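You operate a simulated robot arm through the tools that you are given. There is no shell and no other tool. Be economical: measure what you need, move in short steps, check, and stop when the job is done.

Carry out the task below with a simulated robot arm. There is one attempt and no reset: what you move stays moved.

## Task
Set the bolted board to 230 V, 60 Hz and address two.
Fine: move the blue plug over; save it last with the green key.

Only the result counts: the job must be done as asked and must still hold three seconds after the hand-in. Knocking over, shifting, dropping, spilling or breaking anything else fails it.

## Robot
A 6-joint arm with a two-finger parallel gripper, fixed in place. Base frame: the origin is at the foot of the arm, x ahead of it, y to its left, z up; the work surface is at about z = 800. Readings come in mm, rad, newtons and seconds.
With the tool pointing down near the work surface it reaches from about 240 to 640 mm from the base axis. Its first joint turns from -1.152 to 1.152 rad. Payload 2.7 kg.
The tool frame sits at the grasp point between the pads (the TCP): z along the fingers, y along the line on which they close. The tips reach 23 mm beyond it. Largest opening 94 mm; finger width 38, thickness 10; the body of the gripper, 54 by 96 mm, starts 39 mm behind the TCP.
Orientation is that of the tool frame in the base frame, as a unit quaternion [w, x, y, z]. With the fingers straight down and closing along the base's y, the tool's x points along the base's -x, its y along +y and its z along -z.

## Interface
- The arm moves only by the tool move_arm. Its argument "motion" is a list that holds one entry, the list of rows, each a list of 7 numbers: the shift along the tool's x, y, z in units of 200 mm (1.0 is 200 mm), then the turn, a rotation vector about the tool's x, y, z in units of 60 degrees (1.0 is 60 degrees), then the finger opening in cm, from 0 to 9.4. In form: [[[x, y, z, ax, ay, az, fingers], ...]]. A call has 1 to 20 rows; each row is the pose to reach, as a shift and turn from the pose commanded when the call began, along the tool's axes at that moment. A call with a number of a shift or a turn outside -1 to 1 is refused whole. Rows are played at 5 a second. More than 50 mm and 0.15 rad between two rows, or a gripper value outside its range, and nothing of the call is played. Where a pose cannot be reached the arm comes as near as it can. A force on the tool above 50 N (or 10 N above the force at the start of the call, whichever is more), or a blocked arm, ends the call early, and 0.2 s more pass. Each finger travels about 45 mm/s and halts on what it meets, pressing with about 24 N; the grip force reading is that of the motor and also rises with nothing between the fingers. The clock runs only during rows and for 0.2 s after the last one: add rows that repeat a pose to give the fingers time. It gives the time, the measured TCP pose, the force on the tool (base axes), the opening and the grip force at its end, in the units of the frame above (readings bear some noise).
- Cameras (640 x 400 px; columns grow to the right, rows downward): "scene" is fixed at [78.5, -437.5, 1397.3]; the picture's right is [0.72, -0.70, 0.00], its down [-0.45, -0.46, -0.76] and it looks along [0.53, 0.55, -0.65] (base axes); focal length 343 px, centre (320, 200). "wrist" rides on the gripper at [-39, 0, -44] in the tool frame; the picture's right is [0.00, -1.00, 0.00], its down [0.97, 0.00, -0.24] and it looks along [0.24, 0.00, 0.97] (tool axes); focal length 218 px, centre (320, 200).
- grab_frame(camera): a new picture of that camera. It takes no simulated time.
- locate(camera, pixels): for up to 12 pixels [column, row] of the newest picture of that camera ("zoom" is the newest enlarged one), the place [x, y, z] in the base frame of the surface seen there, good to about 2 mm. It takes no simulated time.
- close_up(camera, box): a new picture of the part [left, top, right, bottom] of that camera's present view, enlarged. It takes no simulated time.
- sign_off(): hands the job in; it is judged then, once.

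Work in short steps. Measure before you move; look again where a grasp or a placing could have gone wrong, and mend it. You have 80 turns and 38 pictures in all, those below and enlarged ones among them. Open the gripper and draw the arm clear of the work before you hand the job in, unless the task says otherwise; then end with one line.

The tools are called after ">>>" as a command line: name --argument value ..., lists and objects as JSON in quotes. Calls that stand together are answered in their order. move_arm: Moves the arm, as the interface text tells. Its arguments: {"type":"object","properties":{"motion":{"type":"array","items":{"type":"array","items":{"type":"array","items":{"type":"number"}}}}},"required":["motion"]} The other tools are called the same way: grab_frame (camera) takes a picture; locate (camera, pixels) gives the place of the surface under pixels of a picture; close_up (camera, box) takes an enlarged picture of a part of a camera's view; sign_off () hands the job in.

At the start:

```text
clock: 0.0
position: [454.0, 178.8, 1092.2]
tcp_rot: [0.0, 0.001, 1.0, 0.0]
wrist_force: [0.7, -0.4, -0.4]
opening: 94.3
grasp_force: 0.0
```

scene: 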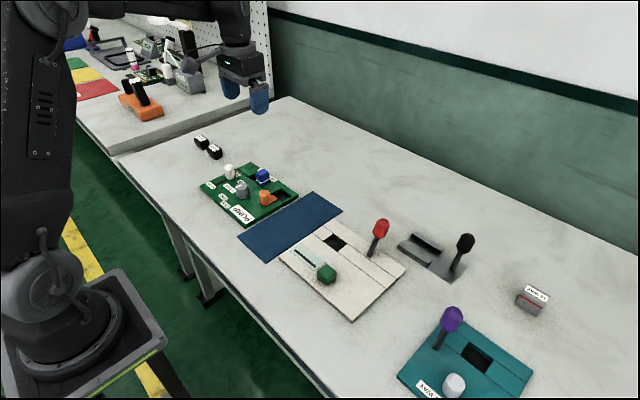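
wrist: 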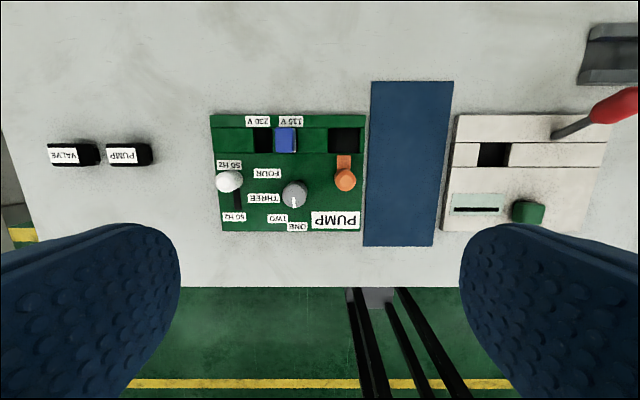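

The wrist picture shows a green PUMP board with blue plug at (285,140), a knob at (295,195) and a white slider at (229,180). I look closer at it and at the other boards.

>>> close_up --camera "wrist" --box '[200, 100, 380, 240]'

>>> close_up --camera "scene" --box '[190, 120, 350, 240]'

>>> close_up --camera "scene" --box '[270, 200, 560, 400]'

```text
2.86 times, centred on (290, 170) of wrist
```

zoom: 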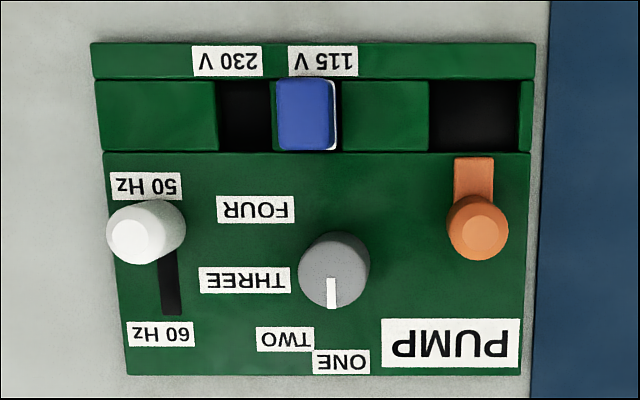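

```text
3.33 times, centred on (270, 180) of scene
```

zoom: 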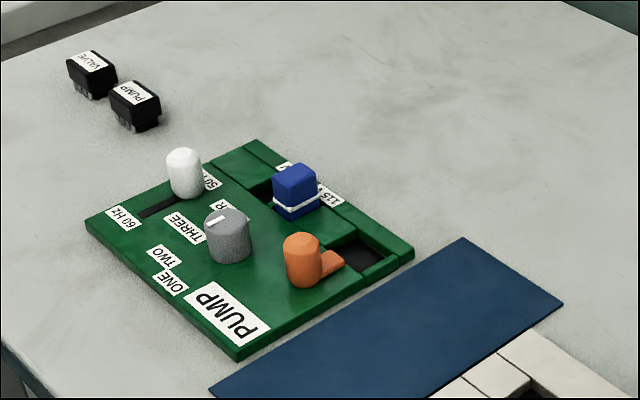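

```text
2.00 times, centred on (415, 300) of scene
```

zoom: 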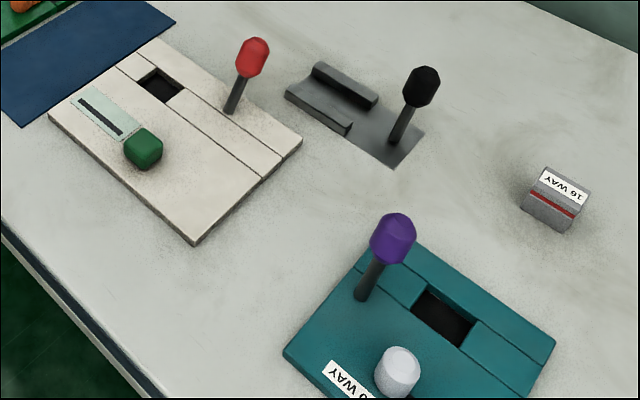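

The PUMP board carries 230 V / 60 Hz / TWO labels. I'll measure its parts and look at the cream board with the green key.

>>> close_up --camera "wrist" --box '[430, 80, 640, 240]'

>>> locate --camera "wrist" --pixels '[[285, 133], [285, 148], [262, 140], [262, 121], [295, 190], [295, 203], [229, 181], [238, 205], [233, 217], [277, 218], [266, 198], [345, 180]]'

>>> locate --camera "wrist" --pixels '[[528, 211], [475, 210], [494, 154], [270, 200], [300, 160], [215, 225], [360, 118], [267, 173], [297, 226], [245, 140], [254, 140], [271, 140]]'

```text
2.50 times, centred on (535, 160) of wrist
```

zoom: 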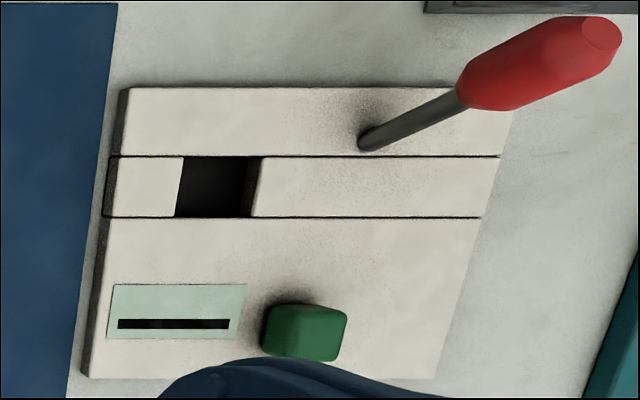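

```text
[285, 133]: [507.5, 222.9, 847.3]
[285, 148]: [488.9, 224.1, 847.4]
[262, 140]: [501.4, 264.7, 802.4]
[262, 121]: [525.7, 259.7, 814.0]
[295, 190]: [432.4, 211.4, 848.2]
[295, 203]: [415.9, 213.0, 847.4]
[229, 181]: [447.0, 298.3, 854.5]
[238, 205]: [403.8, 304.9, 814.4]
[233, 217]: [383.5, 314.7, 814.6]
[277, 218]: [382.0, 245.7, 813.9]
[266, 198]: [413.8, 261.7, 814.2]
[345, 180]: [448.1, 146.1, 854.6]
```

```text
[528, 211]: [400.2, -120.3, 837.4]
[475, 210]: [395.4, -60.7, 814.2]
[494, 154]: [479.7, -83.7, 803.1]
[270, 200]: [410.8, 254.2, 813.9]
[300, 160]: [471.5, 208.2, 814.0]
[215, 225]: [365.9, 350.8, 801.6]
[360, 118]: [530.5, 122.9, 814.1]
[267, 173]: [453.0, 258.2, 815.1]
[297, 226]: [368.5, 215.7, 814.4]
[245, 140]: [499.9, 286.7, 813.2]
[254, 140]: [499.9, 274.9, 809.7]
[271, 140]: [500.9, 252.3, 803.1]
```

PUMP parts: blue plug top about (498,224,847), free 230 V hole about y 262, grey knob about (425,212) pointing at ONE, white slider about (447,300). I'll go above the plug and measure from close up.

>>> move_arm --motion '[[[-0.055, 0.056, 0.165, 0, 0, 0, 9.4], [-0.11, 0.112, 0.33, 0, 0, 0, 9.4], [-0.165, 0.168, 0.495, 0, 0, 0, 9.4], [-0.22, 0.226, 0.62, 0, 0, 0, 9.4], [-0.22, 0.226, 0.62, 0, 0, 0, 9.4]]]'

>>> grab_frame --camera "wrist"

```text
clock: 1.2
position: [498.5, 224.9, 967.1]
tcp_rot: [0.001, 0.0, 1.0, 0.0]
wrist_force: [0.3, -0.1, -0.4]
opening: 94.0
grasp_force: 0.0
```

```text
31 pictures are left
```

wrist: 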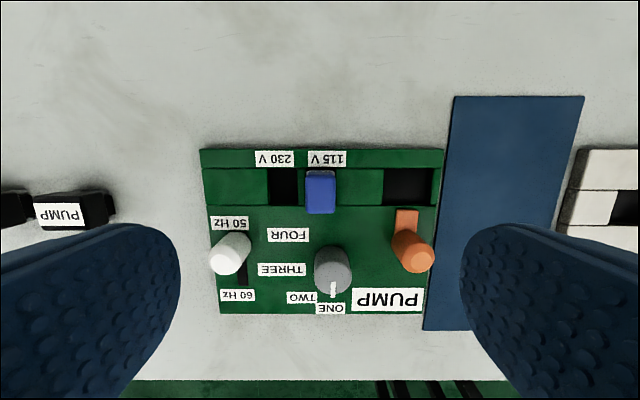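

The plug is at (321,192); I enlarge the board here to measure edges.

>>> close_up --camera "wrist" --box '[200, 145, 440, 315]'

>>> locate --camera "wrist" --pixels '[[309, 175], [333, 175], [309, 195], [334, 195], [321, 210], [272, 187], [295, 187], [284, 171], [284, 202], [333, 262], [333, 290], [229, 253]]'

```text
2.35 times, centred on (320, 230) of wrist
```

zoom: 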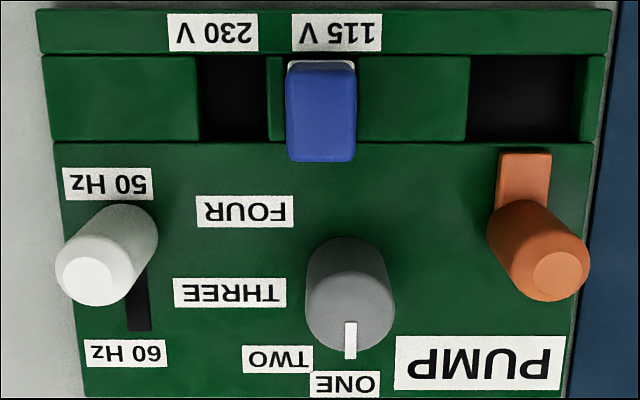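

```text
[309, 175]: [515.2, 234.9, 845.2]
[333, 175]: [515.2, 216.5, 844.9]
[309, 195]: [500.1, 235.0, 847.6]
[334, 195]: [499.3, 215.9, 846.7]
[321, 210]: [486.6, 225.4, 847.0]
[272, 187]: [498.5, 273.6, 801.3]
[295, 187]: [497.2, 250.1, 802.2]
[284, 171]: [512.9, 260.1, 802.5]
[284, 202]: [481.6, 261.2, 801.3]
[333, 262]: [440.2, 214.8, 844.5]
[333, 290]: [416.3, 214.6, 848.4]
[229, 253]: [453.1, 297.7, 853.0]
```

The plug is about 22 mm wide centred at y≈225; the 230 V hole spans y≈245–272 (centre 258.8) behind a thin divider. I descend and grip the plug.

>>> move_arm --motion '[[[0, 0, 0.2, 0, 0, 0, 7], [0, 0, 0.4, 0, 0, 0, 6], [0, 0, 0.5, 0, 0, 0, 6], [0, 0, 0.61, 0, 0, 0, 6], [0, 0, 0.61, 0, 0, 0, 4], [0, 0, 0.61, 0, 0, 0, 2], [0, 0, 0.61, 0, 0, 0, 1], [0, 0, 0.61, 0, 0, 0, 1], [0, 0, 0.61, 0, 0, 0, 1]]]'

```text
clock: 3.2
position: [496.5, 224.3, 844.9]
tcp_rot: [0.0, 0.0, 1.0, -0.001]
wrist_force: [-0.5, 1.5, 0.7]
opening: 23.1
grasp_force: 23.7
```

The plug is held at 23 mm opening. I lift it straight up about 60 mm and look.

>>> move_arm --motion '[[[0, 0, -0.05, 0, 0, 0, 1], [0, 0, -0.1, 0, 0, 0, 1], [0, 0, -0.2, 0, 0, 0, 1], [0, 0, -0.3, 0, 0, 0, 1], [0, 0, -0.3, 0, 0, 0, 1]]]'

>>> grab_frame --camera "wrist"

>>> close_up --camera "scene" --box '[190, 100, 350, 240]'

```text
clock: 4.4
position: [496.6, 224.4, 906.3]
tcp_rot: [0.0, -0.001, 1.0, 0.0]
wrist_force: [-0.2, -0.1, -0.1]
opening: 10.1
grasp_force: 0.0
```

```text
29 pictures are left
```

wrist: 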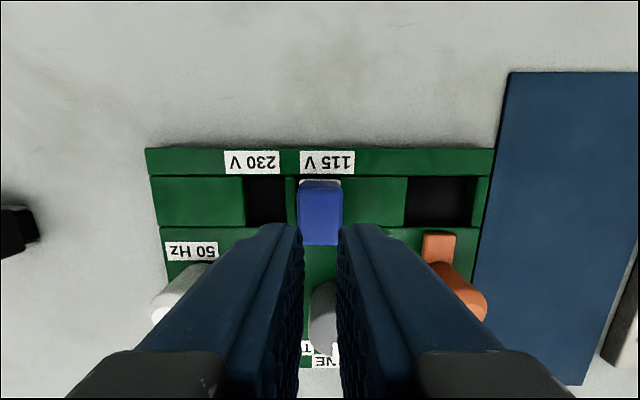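

```text
2.86 times, centred on (270, 170) of scene
```

zoom: 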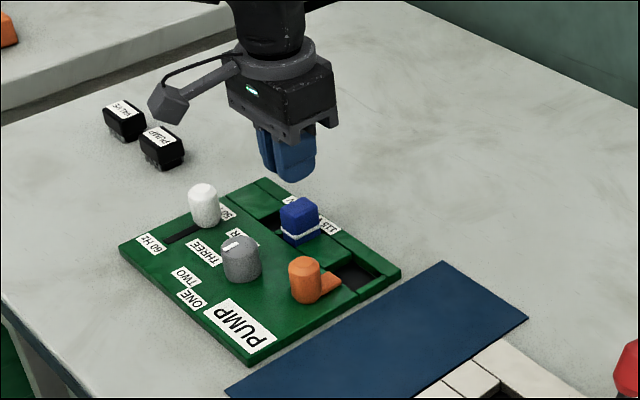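

The fingers slipped off: opening 10 mm and the plug is still in the 115 V seat at (320,212). I enlarge to see how it is held.

>>> close_up --camera "wrist" --box '[220, 140, 420, 260]'

>>> close_up --camera "scene" --box '[240, 155, 300, 195]'

```text
3.20 times, centred on (320, 200) of wrist
```

zoom: 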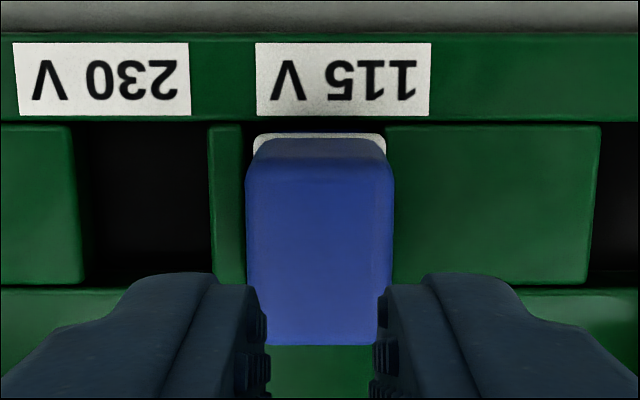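

```text
10.00 times, centred on (270, 175) of scene
```

zoom: 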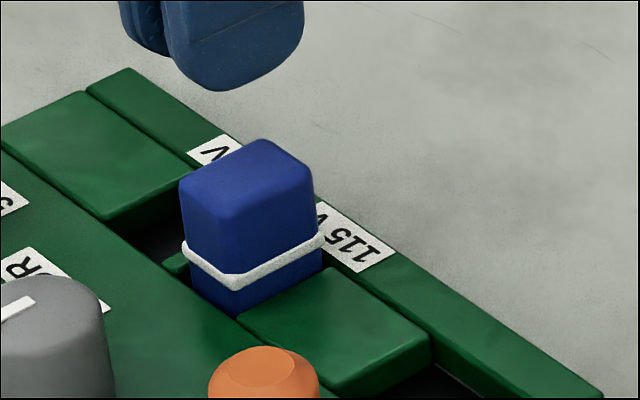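

The plug has a white raised band low on its sides. I measure the top and band heights.

>>> locate --camera "zoom" --pixels '[[255, 165], [240, 280], [240, 310], [210, 262], [300, 250], [215, 225], [185, 262]]'

```text
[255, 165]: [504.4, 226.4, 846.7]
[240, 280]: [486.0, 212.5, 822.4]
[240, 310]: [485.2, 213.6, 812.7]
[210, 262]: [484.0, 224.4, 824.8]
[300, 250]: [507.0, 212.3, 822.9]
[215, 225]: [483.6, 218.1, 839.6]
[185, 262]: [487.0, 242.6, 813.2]
```

Top is at 847 and the band at about 823, just where the tips gripped. I regrip deeper (tips about 816) with full closing and lift slowly.

>>> move_arm --motion '[[[0, 0, 0, 0, 0, 0, 5], [0, 0, 0, 0, 0, 0, 5], [0, 0, 0.15, 0, 0, 0, 5], [0, 0, 0.25, 0, 0, 0, 5], [0, 0, 0.3, 0, 0, 0, 5], [0, 0, 0.335, 0, 0, 0, 5], [0, 0, 0.335, 0, 0, 0, 2.5], [0, 0, 0.335, 0, 0, 0, 0], [0, 0, 0.335, 0, 0, 0, 0], [0, 0, 0.335, 0, 0, 0, 0], [0, 0, 0.335, 0, 0, 0, 0]]]'

>>> move_arm --motion '[[[0, 0, -0.01, 0, 0, 0, 0], [0, 0, -0.02, 0, 0, 0, 0], [0, 0, -0.03, 0, 0, 0, 0], [0, 0, -0.04, 0, 0, 0, 0], [0, 0, -0.05, 0, 0, 0, 0]]]'

```text
clock: 6.8
position: [497.5, 225.2, 840.8]
tcp_rot: [0.0, 0.0, 1.0, -0.001]
wrist_force: [0.4, 0.1, 0.0]
opening: 23.2
grasp_force: 24.2
```

```text
clock: 8.0
position: [497.2, 223.1, 849.9]
tcp_rot: [0.0, 0.0, 1.0, 0.001]
wrist_force: [-0.5, 0.7, 0.4]
opening: 23.3
grasp_force: 24.1
```

Still gripping at 23 mm after 9 mm of lift, with no force. I check whether the plug rose.

>>> close_up --camera "scene" --box '[240, 145, 300, 195]'

```text
8.00 times, centred on (270, 170) of scene
```

zoom: 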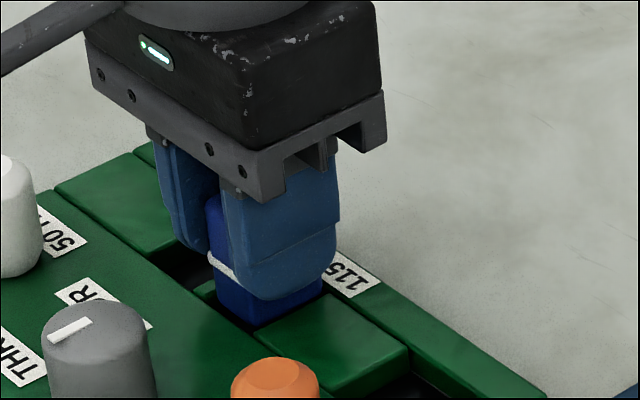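

The band appears to have risen with the fingers. I keep lifting slowly to 30 mm more and check.

>>> move_arm --motion '[[[0, 0, -0.02, 0, 0, 0, 0], [0, 0, -0.04, 0, 0, 0, 0], [0, 0, -0.06, 0, 0, 0, 0], [0, 0, -0.08, 0, 0, 0, 0], [0, 0, -0.11, 0, 0, 0, 0], [0, 0, -0.15, 0, 0, 0, 0], [0, 0, -0.15, 0, 0, 0, 0]]]'

>>> close_up --camera "scene" --box '[240, 145, 300, 195]'

```text
clock: 9.6
position: [498.1, 225.6, 878.8]
tcp_rot: [-0.001, -0.001, 1.0, 0.0]
wrist_force: [-0.3, 0.0, -0.1]
opening: 22.9
grasp_force: 24.4
```

```text
8.00 times, centred on (270, 170) of scene
```

zoom: 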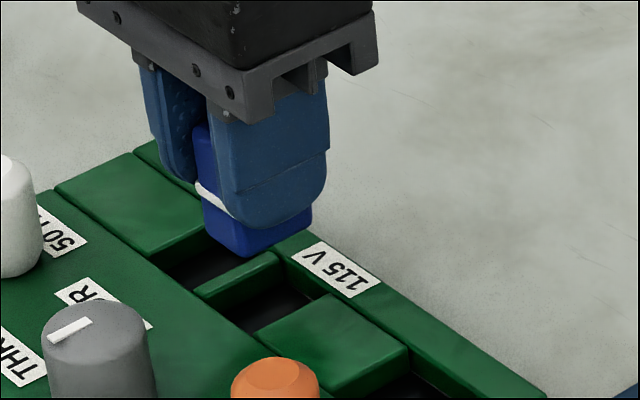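

The plug is out and the empty 115 V hole is visible. I take a wrist view to measure both holes relative to the plug before shifting.

>>> close_up --camera "wrist" --box '[200, 100, 440, 260]'

>>> locate --camera "scene" --pixels '[[265, 179], [262, 175]]'

```text
2.50 times, centred on (320, 180) of wrist
```

zoom: 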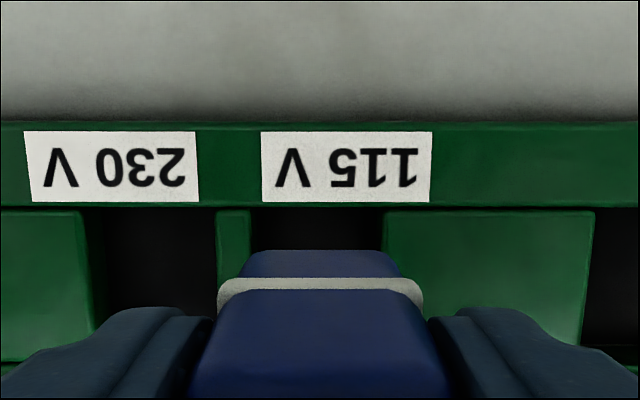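

```text
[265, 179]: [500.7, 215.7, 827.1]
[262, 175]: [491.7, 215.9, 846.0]
```

Holes are 27 mm wide with pitch 33.9 mm, and the plug is centred on the 115 hole. I shift +33.9 mm in y and lower 38 mm.

>>> move_arm --motion '[[[0, 0.06, 0, 0, 0, 0, 0], [0, 0.12, 0, 0, 0, 0, 0], [0, 0.1695, 0, 0, 0, 0, 0], [0, 0.1695, 0, 0, 0, 0, 0], [0, 0.1695, 0.05, 0, 0, 0, 0], [0, 0.1695, 0.1, 0, 0, 0, 0], [0, 0.1695, 0.13, 0, 0, 0, 0], [0, 0.1695, 0.16, 0, 0, 0, 0], [0, 0.1695, 0.18, 0, 0, 0, 0], [0, 0.1695, 0.192, 0, 0, 0, 0], [0, 0.1695, 0.192, 0, 0, 0, 0]]]'

>>> close_up --camera "scene" --box '[240, 145, 300, 195]'

```text
clock: 12.0
position: [499.2, 258.6, 844.1]
tcp_rot: [0.004, 0.0, 1.0, 0.002]
wrist_force: [-1.8, -6.9, 36.1]
opening: 23.7
grasp_force: 24.3
```

```text
8.00 times, centred on (270, 170) of scene
```

zoom: 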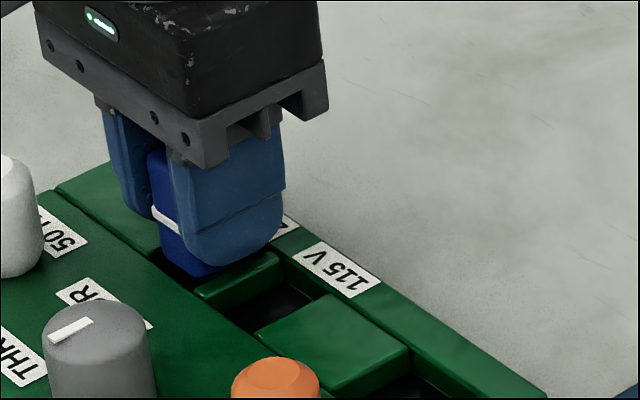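

It went in but stopped 3 mm high with 36 N. I release it, retreat and measure how deep it sits.

>>> move_arm --motion '[[[0, 0, 0, 0, 0, 0, 3], [0, 0, 0, 0, 0, 0, 5], [0, 0, 0, 0, 0, 0, 5], [0, 0, -0.15, 0, 0, 0, 5], [0, 0, -0.35, 0, 0, 0, 5], [0, 0, -0.35, 0, 0, 0, 5]]]'

>>> close_up --camera "scene" --box '[240, 150, 300, 190]'

>>> locate --camera "zoom" --pixels '[[205, 125], [190, 150], [220, 160], [190, 240]]'

```text
clock: 13.4
position: [497.3, 253.8, 910.8]
tcp_rot: [0.0, 0.0, 1.0, 0.0]
wrist_force: [0.4, -0.1, 0.2]
opening: 50.0
grasp_force: 0.0
```

```text
10.00 times, centred on (270, 170) of scene
```

zoom: 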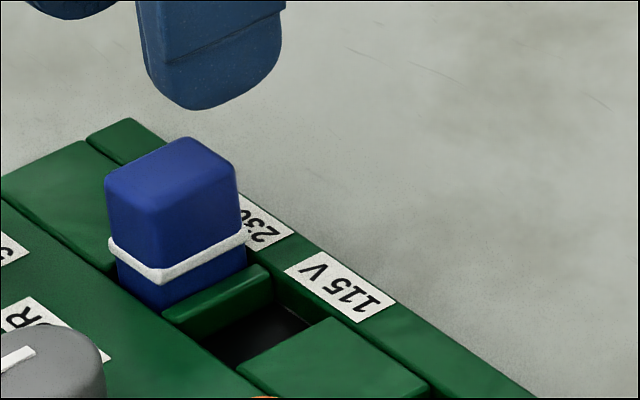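

```text
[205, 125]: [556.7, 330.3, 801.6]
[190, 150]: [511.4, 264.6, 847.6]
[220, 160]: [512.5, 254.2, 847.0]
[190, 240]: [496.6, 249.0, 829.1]
```

The plug's top reads about 847, the same as when it was seated before. I verify from the wrist camera.

>>> close_up --camera "wrist" --box '[220, 120, 420, 260]'

>>> locate --camera "zoom" --pixels '[[300, 150], [300, 200], [280, 250], [330, 250], [300, 290]]'

```text
2.86 times, centred on (320, 190) of wrist
```

zoom: 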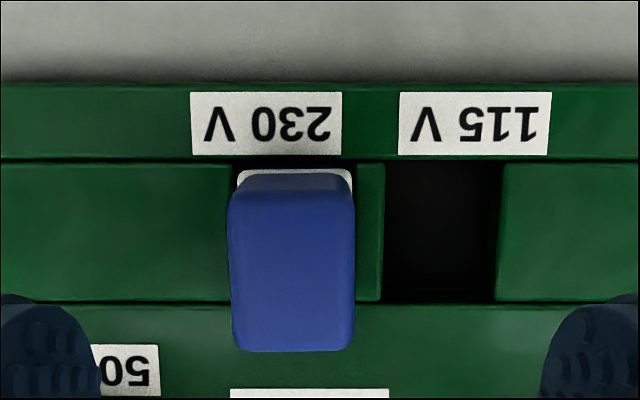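

```text
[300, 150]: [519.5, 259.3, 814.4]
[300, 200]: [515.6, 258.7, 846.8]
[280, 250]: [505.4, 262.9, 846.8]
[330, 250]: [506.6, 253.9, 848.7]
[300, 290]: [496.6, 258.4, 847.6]
```

It sits in the 230 V hole at the same height as before. I give it a light push from above with closed fingers to be sure it is seated.

>>> move_arm --motion '[[[0, 0.025, 0, 0, 0, 0, 2], [0, 0.025, 0, 0, 0, 0, 0], [0, 0.025, 0.05, 0, 0, 0, 0], [0, 0.025, 0.12, 0, 0, 0, 0], [0, 0.025, 0.16, 0, 0, 0, 0], [0, 0.025, 0.19, 0, 0, 0, 0], [0, 0.025, 0.2, 0, 0, 0, 0], [0, 0.025, 0.205, 0, 0, 0, 0], [0, 0.025, 0.21, 0, 0, 0, 0]]]'

```text
clock: 15.4
position: [497.5, 263.0, 870.4]
tcp_rot: [0.0, 0.0, 1.0, -0.001]
wrist_force: [0.4, 0.1, 0.0]
opening: 0.0
grasp_force: 24.2
```

No contact yet with tips at 847; I go down a few mm more.

>>> move_arm --motion '[[[0, -0.02, 0, 0, 0, 0, 0], [0, -0.02, 0.005, 0, 0, 0, 0], [0, -0.02, 0.01, 0, 0, 0, 0], [0, -0.02, 0.015, 0, 0, 0, 0]]]'

```text
clock: 16.4
position: [497.2, 259.5, 867.8]
tcp_rot: [0.001, 0.0, 1.0, 0.0]
wrist_force: [-4.2, -2.9, 17.7]
opening: 0.0
grasp_force: 24.1
```

Contact at 18 N with the top at about 846: seated. Next, the white slider at about (446.5, 304, top 854): lift off, move over it, and descend with open fingers.

>>> move_arm --motion '[[[0, 0, -0.1, 0, 0, 0, 0], [0, 0, -0.25, 0, 0, 0, 2], [0.12, 0.11, -0.25, 0, 0, 0, 4.5], [0.2535, 0.2225, -0.25, 0, 0, 0, 4.5], [0.2535, 0.2225, -0.25, 0, 0, 0, 4.5], [0.2535, 0.2225, -0.25, 0, 0, 0, 4.5]]]'

>>> grab_frame --camera "wrist"

```text
clock: 17.8
position: [446.0, 303.9, 916.0]
tcp_rot: [0.0, 0.0, 1.0, 0.0]
wrist_force: [0.1, 0.1, -1.1]
opening: 45.1
grasp_force: 0.1
```

```text
19 pictures are left
```

wrist: 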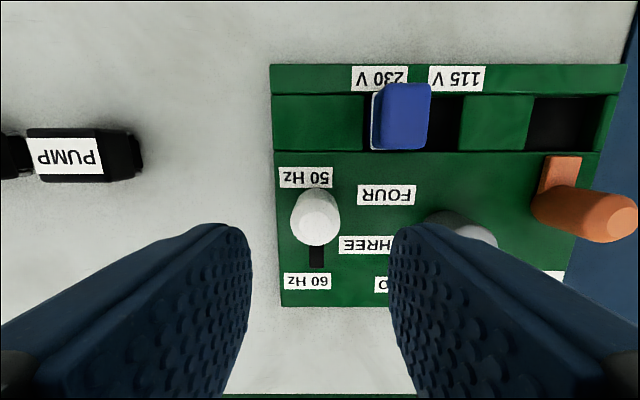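

The knob is centred between the fingers at (317,222). I descend and close on it.

>>> move_arm --motion '[[[0, 0.005, 0.15, 0, 0, 0, 4.5], [0, 0.005, 0.3, 0, 0, 0, 4.5], [0, 0.005, 0.355, 0, 0, 0, 4.5], [0, 0.005, 0.355, 0, 0, 0, 3], [0, 0.005, 0.355, 0, 0, 0, 1.5], [0, 0.005, 0.355, 0, 0, 0, 1], [0, 0.005, 0.355, 0, 0, 0, 1]]]'

>>> move_arm --motion '[[[0.03, 0, 0, 0, 0, 0, 1], [0.06, 0, 0, 0, 0, 0, 1], [0.09, 0, 0, 0, 0, 0, 1], [0.12, 0, 0, 0, 0, 0, 1], [0.15, 0, 0, 0, 0, 0, 1], [0.18, 0, 0, 0, 0, 0, 1], [0.195, 0, 0, 0, 0, 0, 1], [0.195, 0, 0, 0, 0, 0, 1]]]'

```text
clock: 19.4
position: [446.5, 306.1, 845.0]
tcp_rot: [0.001, -0.001, 1.0, 0.001]
wrist_force: [1.1, 19.0, -8.7]
opening: 26.8
grasp_force: 45.1
```

```text
clock: 21.2
position: [407.0, 305.8, 845.3]
tcp_rot: [0.001, -0.002, 1.0, 0.001]
wrist_force: [1.3, 26.0, -10.2]
opening: 26.9
grasp_force: 45.2
```

Moved 39 mm with the knob held (26.9 mm) and no stop force. I release, rise, and look.

>>> move_arm --motion '[[[0, 0, 0, 0, 0, 0, 3], [0, 0, 0, 0, 0, 0, 5], [0, 0, -0.2, 0, 0, 0, 5], [0, 0, -0.4, 0, 0, 0, 6], [-0.15, -0.2, -0.5, 0, 0, 0, 6], [-0.2, -0.4, -0.5, 0, 0, 0, 6], [-0.2, -0.46, -0.5, 0, 0, 0, 6], [-0.2, -0.46, -0.5, 0, 0, 0, 6]]]'

>>> close_up --camera "wrist" --box '[180, 140, 440, 320]'

```text
refused: row 5 steps farther than a row can; nothing moved
```

```text
2.22 times, centred on (310, 230) of wrist
```

zoom: 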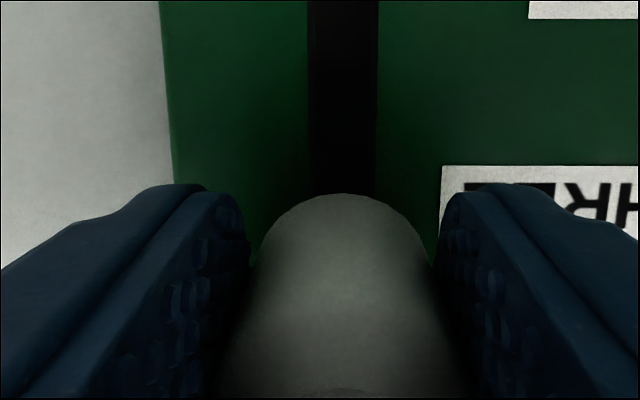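

The knob travelled along its slot. I release and rise in smaller steps to above the grey knob (about (427,214)).

>>> move_arm --motion '[[[0, 0, 0, 0, 0, 0, 3], [0, 0, 0, 0, 0, 0, 5], [0, 0, -0.2, 0, 0, 0, 5], [0, 0, -0.4, 0, 0, 0, 6], [-0.05, -0.16, -0.5, 0, 0, 0, 6], [-0.1, -0.36, -0.5, 0, 0, 0, 6], [-0.1, -0.46, -0.5, 0, 0, 0, 6], [-0.1, -0.46, -0.5, 0, 0, 0, 6]]]'

>>> close_up --camera "wrist" --box '[180, 100, 440, 280]'

```text
clock: 23.0
position: [426.8, 212.9, 946.0]
tcp_rot: [0.0, 0.0, 1.0, 0.0]
wrist_force: [-0.4, 0.8, 0.3]
opening: 59.9
grasp_force: 0.0
```

```text
2.22 times, centred on (310, 190) of wrist
```

zoom: 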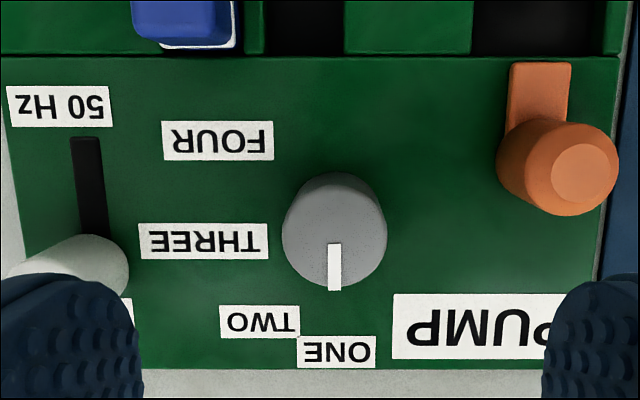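

The slider is at the 60 Hz end. The grey knob centre is about (425,215), pointing at ONE; TWO is about 36–40° clockwise from above. I descend, grip it, and turn +40° about tool z.

>>> move_arm --motion '[[[0.009, 0.0115, 0.2, 0, 0, 0, 5.5], [0.009, 0.0115, 0.4, 0, 0, 0, 5.5], [0.009, 0.0115, 0.515, 0, 0, 0, 5.5], [0.009, 0.0115, 0.515, 0, 0, 0, 3], [0.009, 0.0115, 0.515, 0, 0, 0, 1], [0.009, 0.0115, 0.515, 0, 0, 0, 0], [0.009, 0.0115, 0.515, 0, 0, 0, 0], [0.009, 0.0115, 0.515, 0, 0, 0, 0]]]'

>>> move_arm --motion '[[[0, 0, 0, 0, 0, 0.1, 0], [0, 0, 0, 0, 0, 0.2, 0], [0, 0, 0, 0, 0, 0.3, 0], [0, 0, 0, 0, 0, 0.4, 0], [0, 0, 0, 0, 0, 0.5, 0], [0, 0, 0, 0, 0, 0.6, 0], [0, 0, 0, 0, 0, 0.667, 0], [0, 0, 0, 0, 0, 0.667, 0]]]'

```text
clock: 24.8
position: [425.6, 214.8, 842.5]
tcp_rot: [0.0, 0.0, 1.0, 0.0]
wrist_force: [3.1, -9.1, -5.4]
opening: 33.8
grasp_force: 45.1
```

```text
clock: 26.6
position: [425.8, 215.1, 842.6]
tcp_rot: [0.0, 0.343, 0.939, 0.0]
wrist_force: [-6.5, -20.9, 15.5]
opening: 33.7
grasp_force: 45.0
```

Turned 40° with the grip holding. I release, rise, turn back, and look.

>>> move_arm --motion '[[[0, 0, 0, 0, 0, 0, 3.8], [0, 0, 0, 0, 0, 0, 5.5], [0, 0, 0, 0, 0, 0, 5.5], [0, 0, -0.2, 0, 0, 0, 5.5], [0, 0, -0.4, 0, 0, 0, 5.5], [0, 0, -0.5, 0, 0, -0.13, 7], [0, 0, -0.6, 0, 0, -0.26, 9], [0, 0, -0.6, 0, 0, -0.4, 9], [0, 0, -0.6, 0, 0, -0.53, 9], [0, 0, -0.6, 0, 0, -0.667, 9], [0, 0, -0.6, 0, 0, -0.667, 9]]]'

>>> close_up --camera "wrist" --box '[180, 100, 440, 280]'

```text
clock: 29.0
position: [427.1, 215.4, 961.1]
tcp_rot: [0.0, -0.001, 1.0, 0.0]
wrist_force: [-0.4, 0.4, -0.1]
opening: 90.1
grasp_force: 0.1
```

```text
2.22 times, centred on (310, 190) of wrist
```

zoom: 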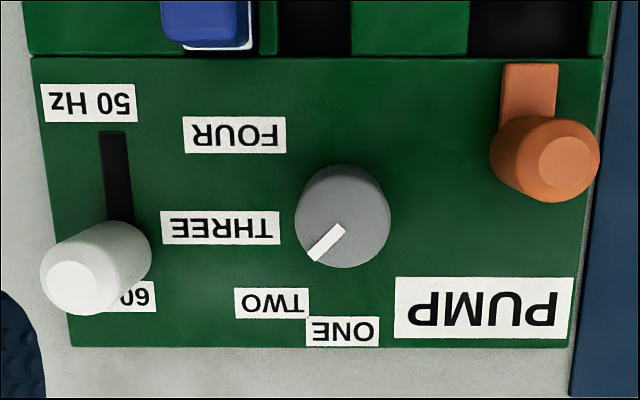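

The knob points at TWO. The slider is at about x 406 with the slot ending at 397; I'll nudge it gently towards 60 Hz with closed fingers to confirm that it is at its stop.

>>> move_arm --motion '[[[-0.05, 0.2, 0, 0, 0, 0, 6], [-0.1, 0.4, 0, 0, 0, 0, 3], [-0.1, 0.45, 0.05, 0, 0, 0, 0], [-0.1, 0.45, 0.2, 0, 0, 0, 0], [-0.1, 0.45, 0.4, 0, 0, 0, 0], [-0.1, 0.45, 0.57, 0, 0, 0, 0], [-0.08, 0.45, 0.57, 0, 0, 0, 0], [-0.07, 0.45, 0.57, 0, 0, 0, 0], [-0.06, 0.45, 0.57, 0, 0, 0, 0]]]'

```text
clock: 31.0
position: [437.7, 305.0, 847.7]
tcp_rot: [0.001, 0.0, 1.0, 0.0]
wrist_force: [6.6, 2.6, -2.2]
opening: 0.0
grasp_force: 23.9
```

Light contact (6.6 N). I push a little more to feel for the end stop.

>>> move_arm --motion '[[[0.005, 0, 0, 0, 0, 0, 0], [0.01, 0, 0, 0, 0, 0, 0], [0.01, 0, 0, 0, 0, 0, 0]]]'

```text
clock: 31.8
position: [436.6, 305.9, 848.8]
tcp_rot: [0.002, 0.0, 1.0, 0.001]
wrist_force: [22.2, 4.9, -4.5]
opening: 0.0
grasp_force: 23.5
```

22 N against the stop: the slider is home at 60 Hz. I back off, rise, and travel towards the green key.

>>> move_arm --motion '[[[-0.05, 0, 0, 0, 0, 0, 0], [-0.05, 0, -0.2, 0, 0, 0, 0], [-0.05, 0, -0.4, 0, 0, 0, 0], [-0.05, 0, -0.6, 0, 0, 0, 0], [0, -0.2, -0.7, 0, 0, 0, 0], [0.05, -0.4, -0.7, 0, 0, 0, 0], [0.1, -0.6, -0.7, 0, 0, 0, 0], [0.15, -0.8, -0.7, 0, 0, 0, 0], [0.18, -1.0, -0.7, 0, 0, 0, 0]]]'

>>> move_arm --motion '[[[0, -0.2, 0, 0, 0, 0, 0], [0, -0.4, 0, 0, 0, 0, 0], [0, -0.6, 0, 0, 0, 0, 0], [0, -0.8, 0, 0, 0, 0, 0], [0, -1.0, 0, 0, 0, 0, 0], [0, -1.0, 0, 0, 0, 0, 0]]]'

>>> grab_frame --camera "wrist"

```text
clock: 33.8
position: [395.9, 103.3, 988.5]
tcp_rot: [-0.001, -0.001, 1.0, 0.0]
wrist_force: [-0.2, -0.6, -0.2]
opening: 0.0
grasp_force: 24.2
```

```text
clock: 35.2
position: [400.4, -95.8, 987.6]
tcp_rot: [-0.001, -0.001, 1.0, 0.001]
wrist_force: [0.7, -0.3, 0.1]
opening: 0.2
grasp_force: 23.8
```

```text
15 pictures are left
```

wrist: 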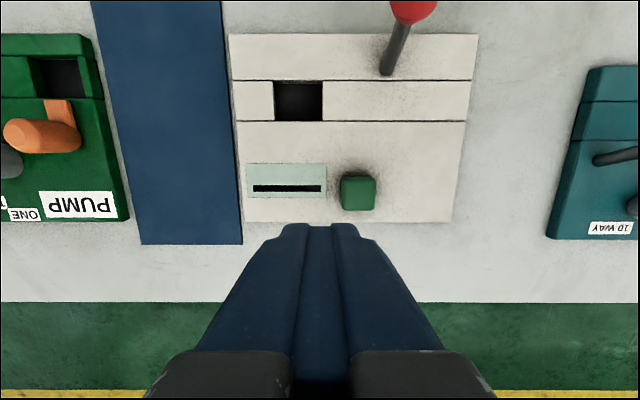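

The green key is at (358,192). I measure it.

>>> locate --camera "wrist" --pixels '[[358, 188], [345, 188], [372, 188], [358, 180], [358, 203], [358, 175], [287, 188], [287, 172], [410, 10]]'

>>> close_up --camera "wrist" --box '[230, 140, 410, 240]'

>>> close_up --camera "scene" --box '[285, 235, 355, 295]'

```text
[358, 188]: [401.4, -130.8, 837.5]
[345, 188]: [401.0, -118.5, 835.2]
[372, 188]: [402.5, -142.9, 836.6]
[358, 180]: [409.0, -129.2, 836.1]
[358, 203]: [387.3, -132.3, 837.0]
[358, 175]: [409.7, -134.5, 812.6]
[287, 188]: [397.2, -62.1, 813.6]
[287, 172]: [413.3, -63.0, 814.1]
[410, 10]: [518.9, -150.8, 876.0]
```

```text
3.56 times, centred on (320, 190) of wrist
```

zoom: 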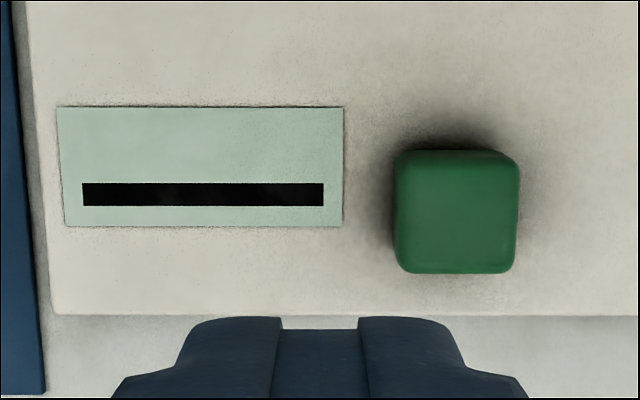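

```text
6.67 times, centred on (320, 265) of scene
```

zoom: 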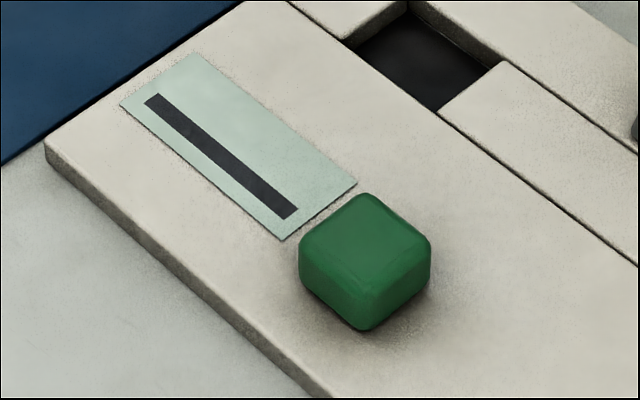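

The green key's top is centred at about (398,-131,837), next to a blank display strip. I come down above it with closed fingers, stopping about 5 mm short.

>>> move_arm --motion '[[[0.01, -0.1, 0, 0, 0, 0, 0], [0.01, -0.176, 0, 0, 0, 0, 0], [0.01, -0.176, 0.2, 0, 0, 0, 0], [0.01, -0.176, 0.4, 0, 0, 0, 0], [0.01, -0.176, 0.55, 0, 0, 0, 0], [0.01, -0.176, 0.61, 0, 0, 0, 0], [0.01, -0.176, 0.61, 0, 0, 0, 0]]]'

>>> close_up --camera "scene" --box '[280, 215, 380, 295]'

```text
clock: 36.8
position: [398.9, -129.7, 864.1]
tcp_rot: [0.001, 0.0, 1.0, 0.001]
wrist_force: [-0.1, 0.5, 0.6]
opening: 0.0
grasp_force: 24.2
```

```text
5.00 times, centred on (330, 255) of scene
```

zoom: 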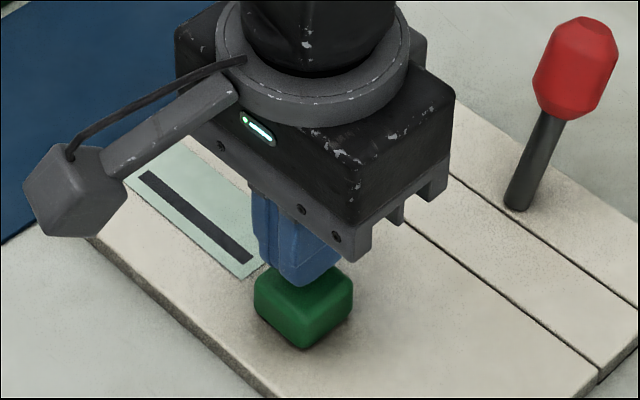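

The fingers are above the key. I press in small steps.

>>> move_arm --motion '[[[0, 0, 0.01, 0, 0, 0, 0], [0, 0, 0.02, 0, 0, 0, 0], [0, 0, 0.03, 0, 0, 0, 0], [0, 0, 0.038, 0, 0, 0, 0], [0, 0, 0.046, 0, 0, 0, 0], [0, 0, 0.046, 0, 0, 0, 0]]]'

>>> close_up --camera "scene" --box '[280, 215, 380, 295]'

```text
clock: 38.2
position: [397.4, -130.1, 856.3]
tcp_rot: [0.0, 0.0, 1.0, 0.0]
wrist_force: [-0.6, -0.1, 0.7]
opening: 0.1
grasp_force: 23.9
```

```text
5.00 times, centred on (330, 255) of scene
```

zoom: 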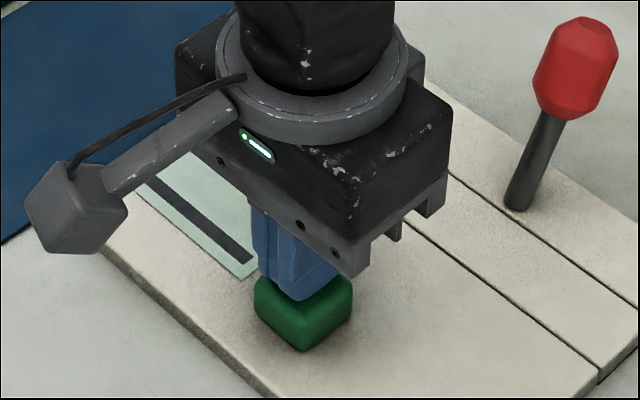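

Tips are at about 833 with almost no force. I press further.

>>> move_arm --motion '[[[0, 0, 0.008, 0, 0, 0, 0], [0, 0, 0.016, 0, 0, 0, 0], [0, 0, 0.024, 0, 0, 0, 0], [0, 0, 0.032, 0, 0, 0, 0], [0, 0, 0.032, 0, 0, 0, 0]]]'

>>> close_up --camera "scene" --box '[280, 215, 380, 295]'

```text
clock: 39.4
position: [398.3, -130.9, 849.8]
tcp_rot: [0.0, 0.0, 1.0, -0.001]
wrist_force: [-4.5, -3.1, 12.7]
opening: 0.0
grasp_force: 23.9
```

```text
5.00 times, centred on (330, 255) of scene
```

zoom: 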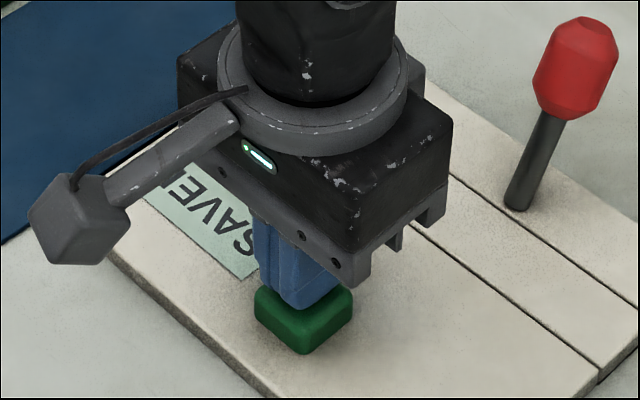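

The display now reads "SAVE…". I rise straight up, clear of the work, and check everything.

>>> move_arm --motion '[[[0, 0, -0.05, 0, 0, 0, 0], [0, 0, -0.2, 0, 0, 0, 0], [0, 0, -0.4, 0, 0, 0, 2], [0, 0, -0.6, 0, 0, 0, 4], [0, 0, -0.8, 0, 0, 0, 6], [0, 0.2, -0.9, 0, 0, 0, 6], [0, 0.4, -0.9, 0, 0, 0, 6], [0, 0.6, -0.9, 0, 0, 0, 6], [0, 0.6, -0.9, 0, 0, 0, 6]]]'

>>> grab_frame --camera "wrist"

>>> grab_frame --camera "scene"

```text
clock: 41.4
position: [399.5, -9.7, 1031.3]
tcp_rot: [0.0, 0.0, 1.0, -0.001]
wrist_force: [0.1, -0.5, -0.5]
opening: 60.1
grasp_force: 0.1
```

```text
9 pictures are left
```

wrist: 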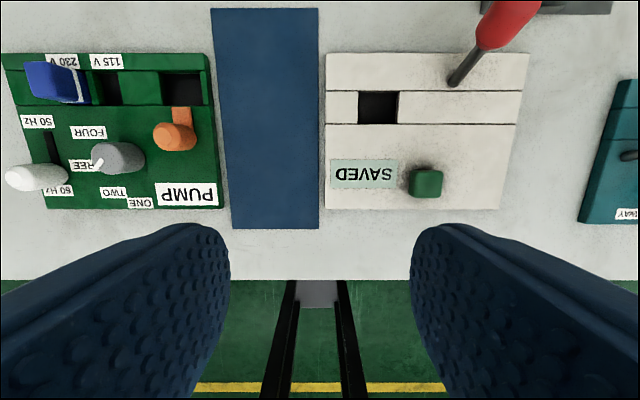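

```text
8 pictures are left
```

scene: 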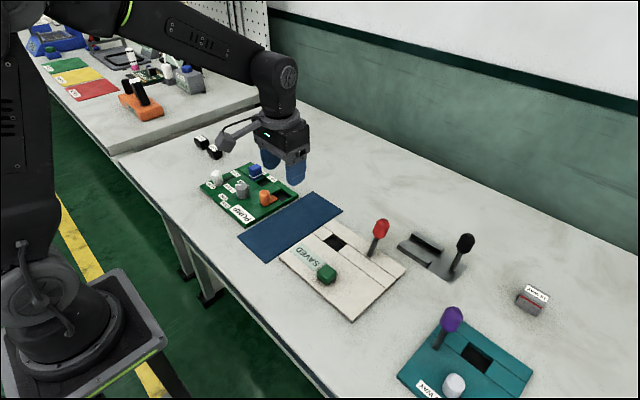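

The display reads SAVED, the plug is at 230 V, the slider at 60 Hz and the knob at TWO. The gripper is open and clear, so I hand in.

>>> sign_off

```text
The job is handed in.
```

The PUMP board is set to 230 V (blue plug moved over), 60 Hz and address two. I pressed the green key last, and the display read SAVED before hand-in.
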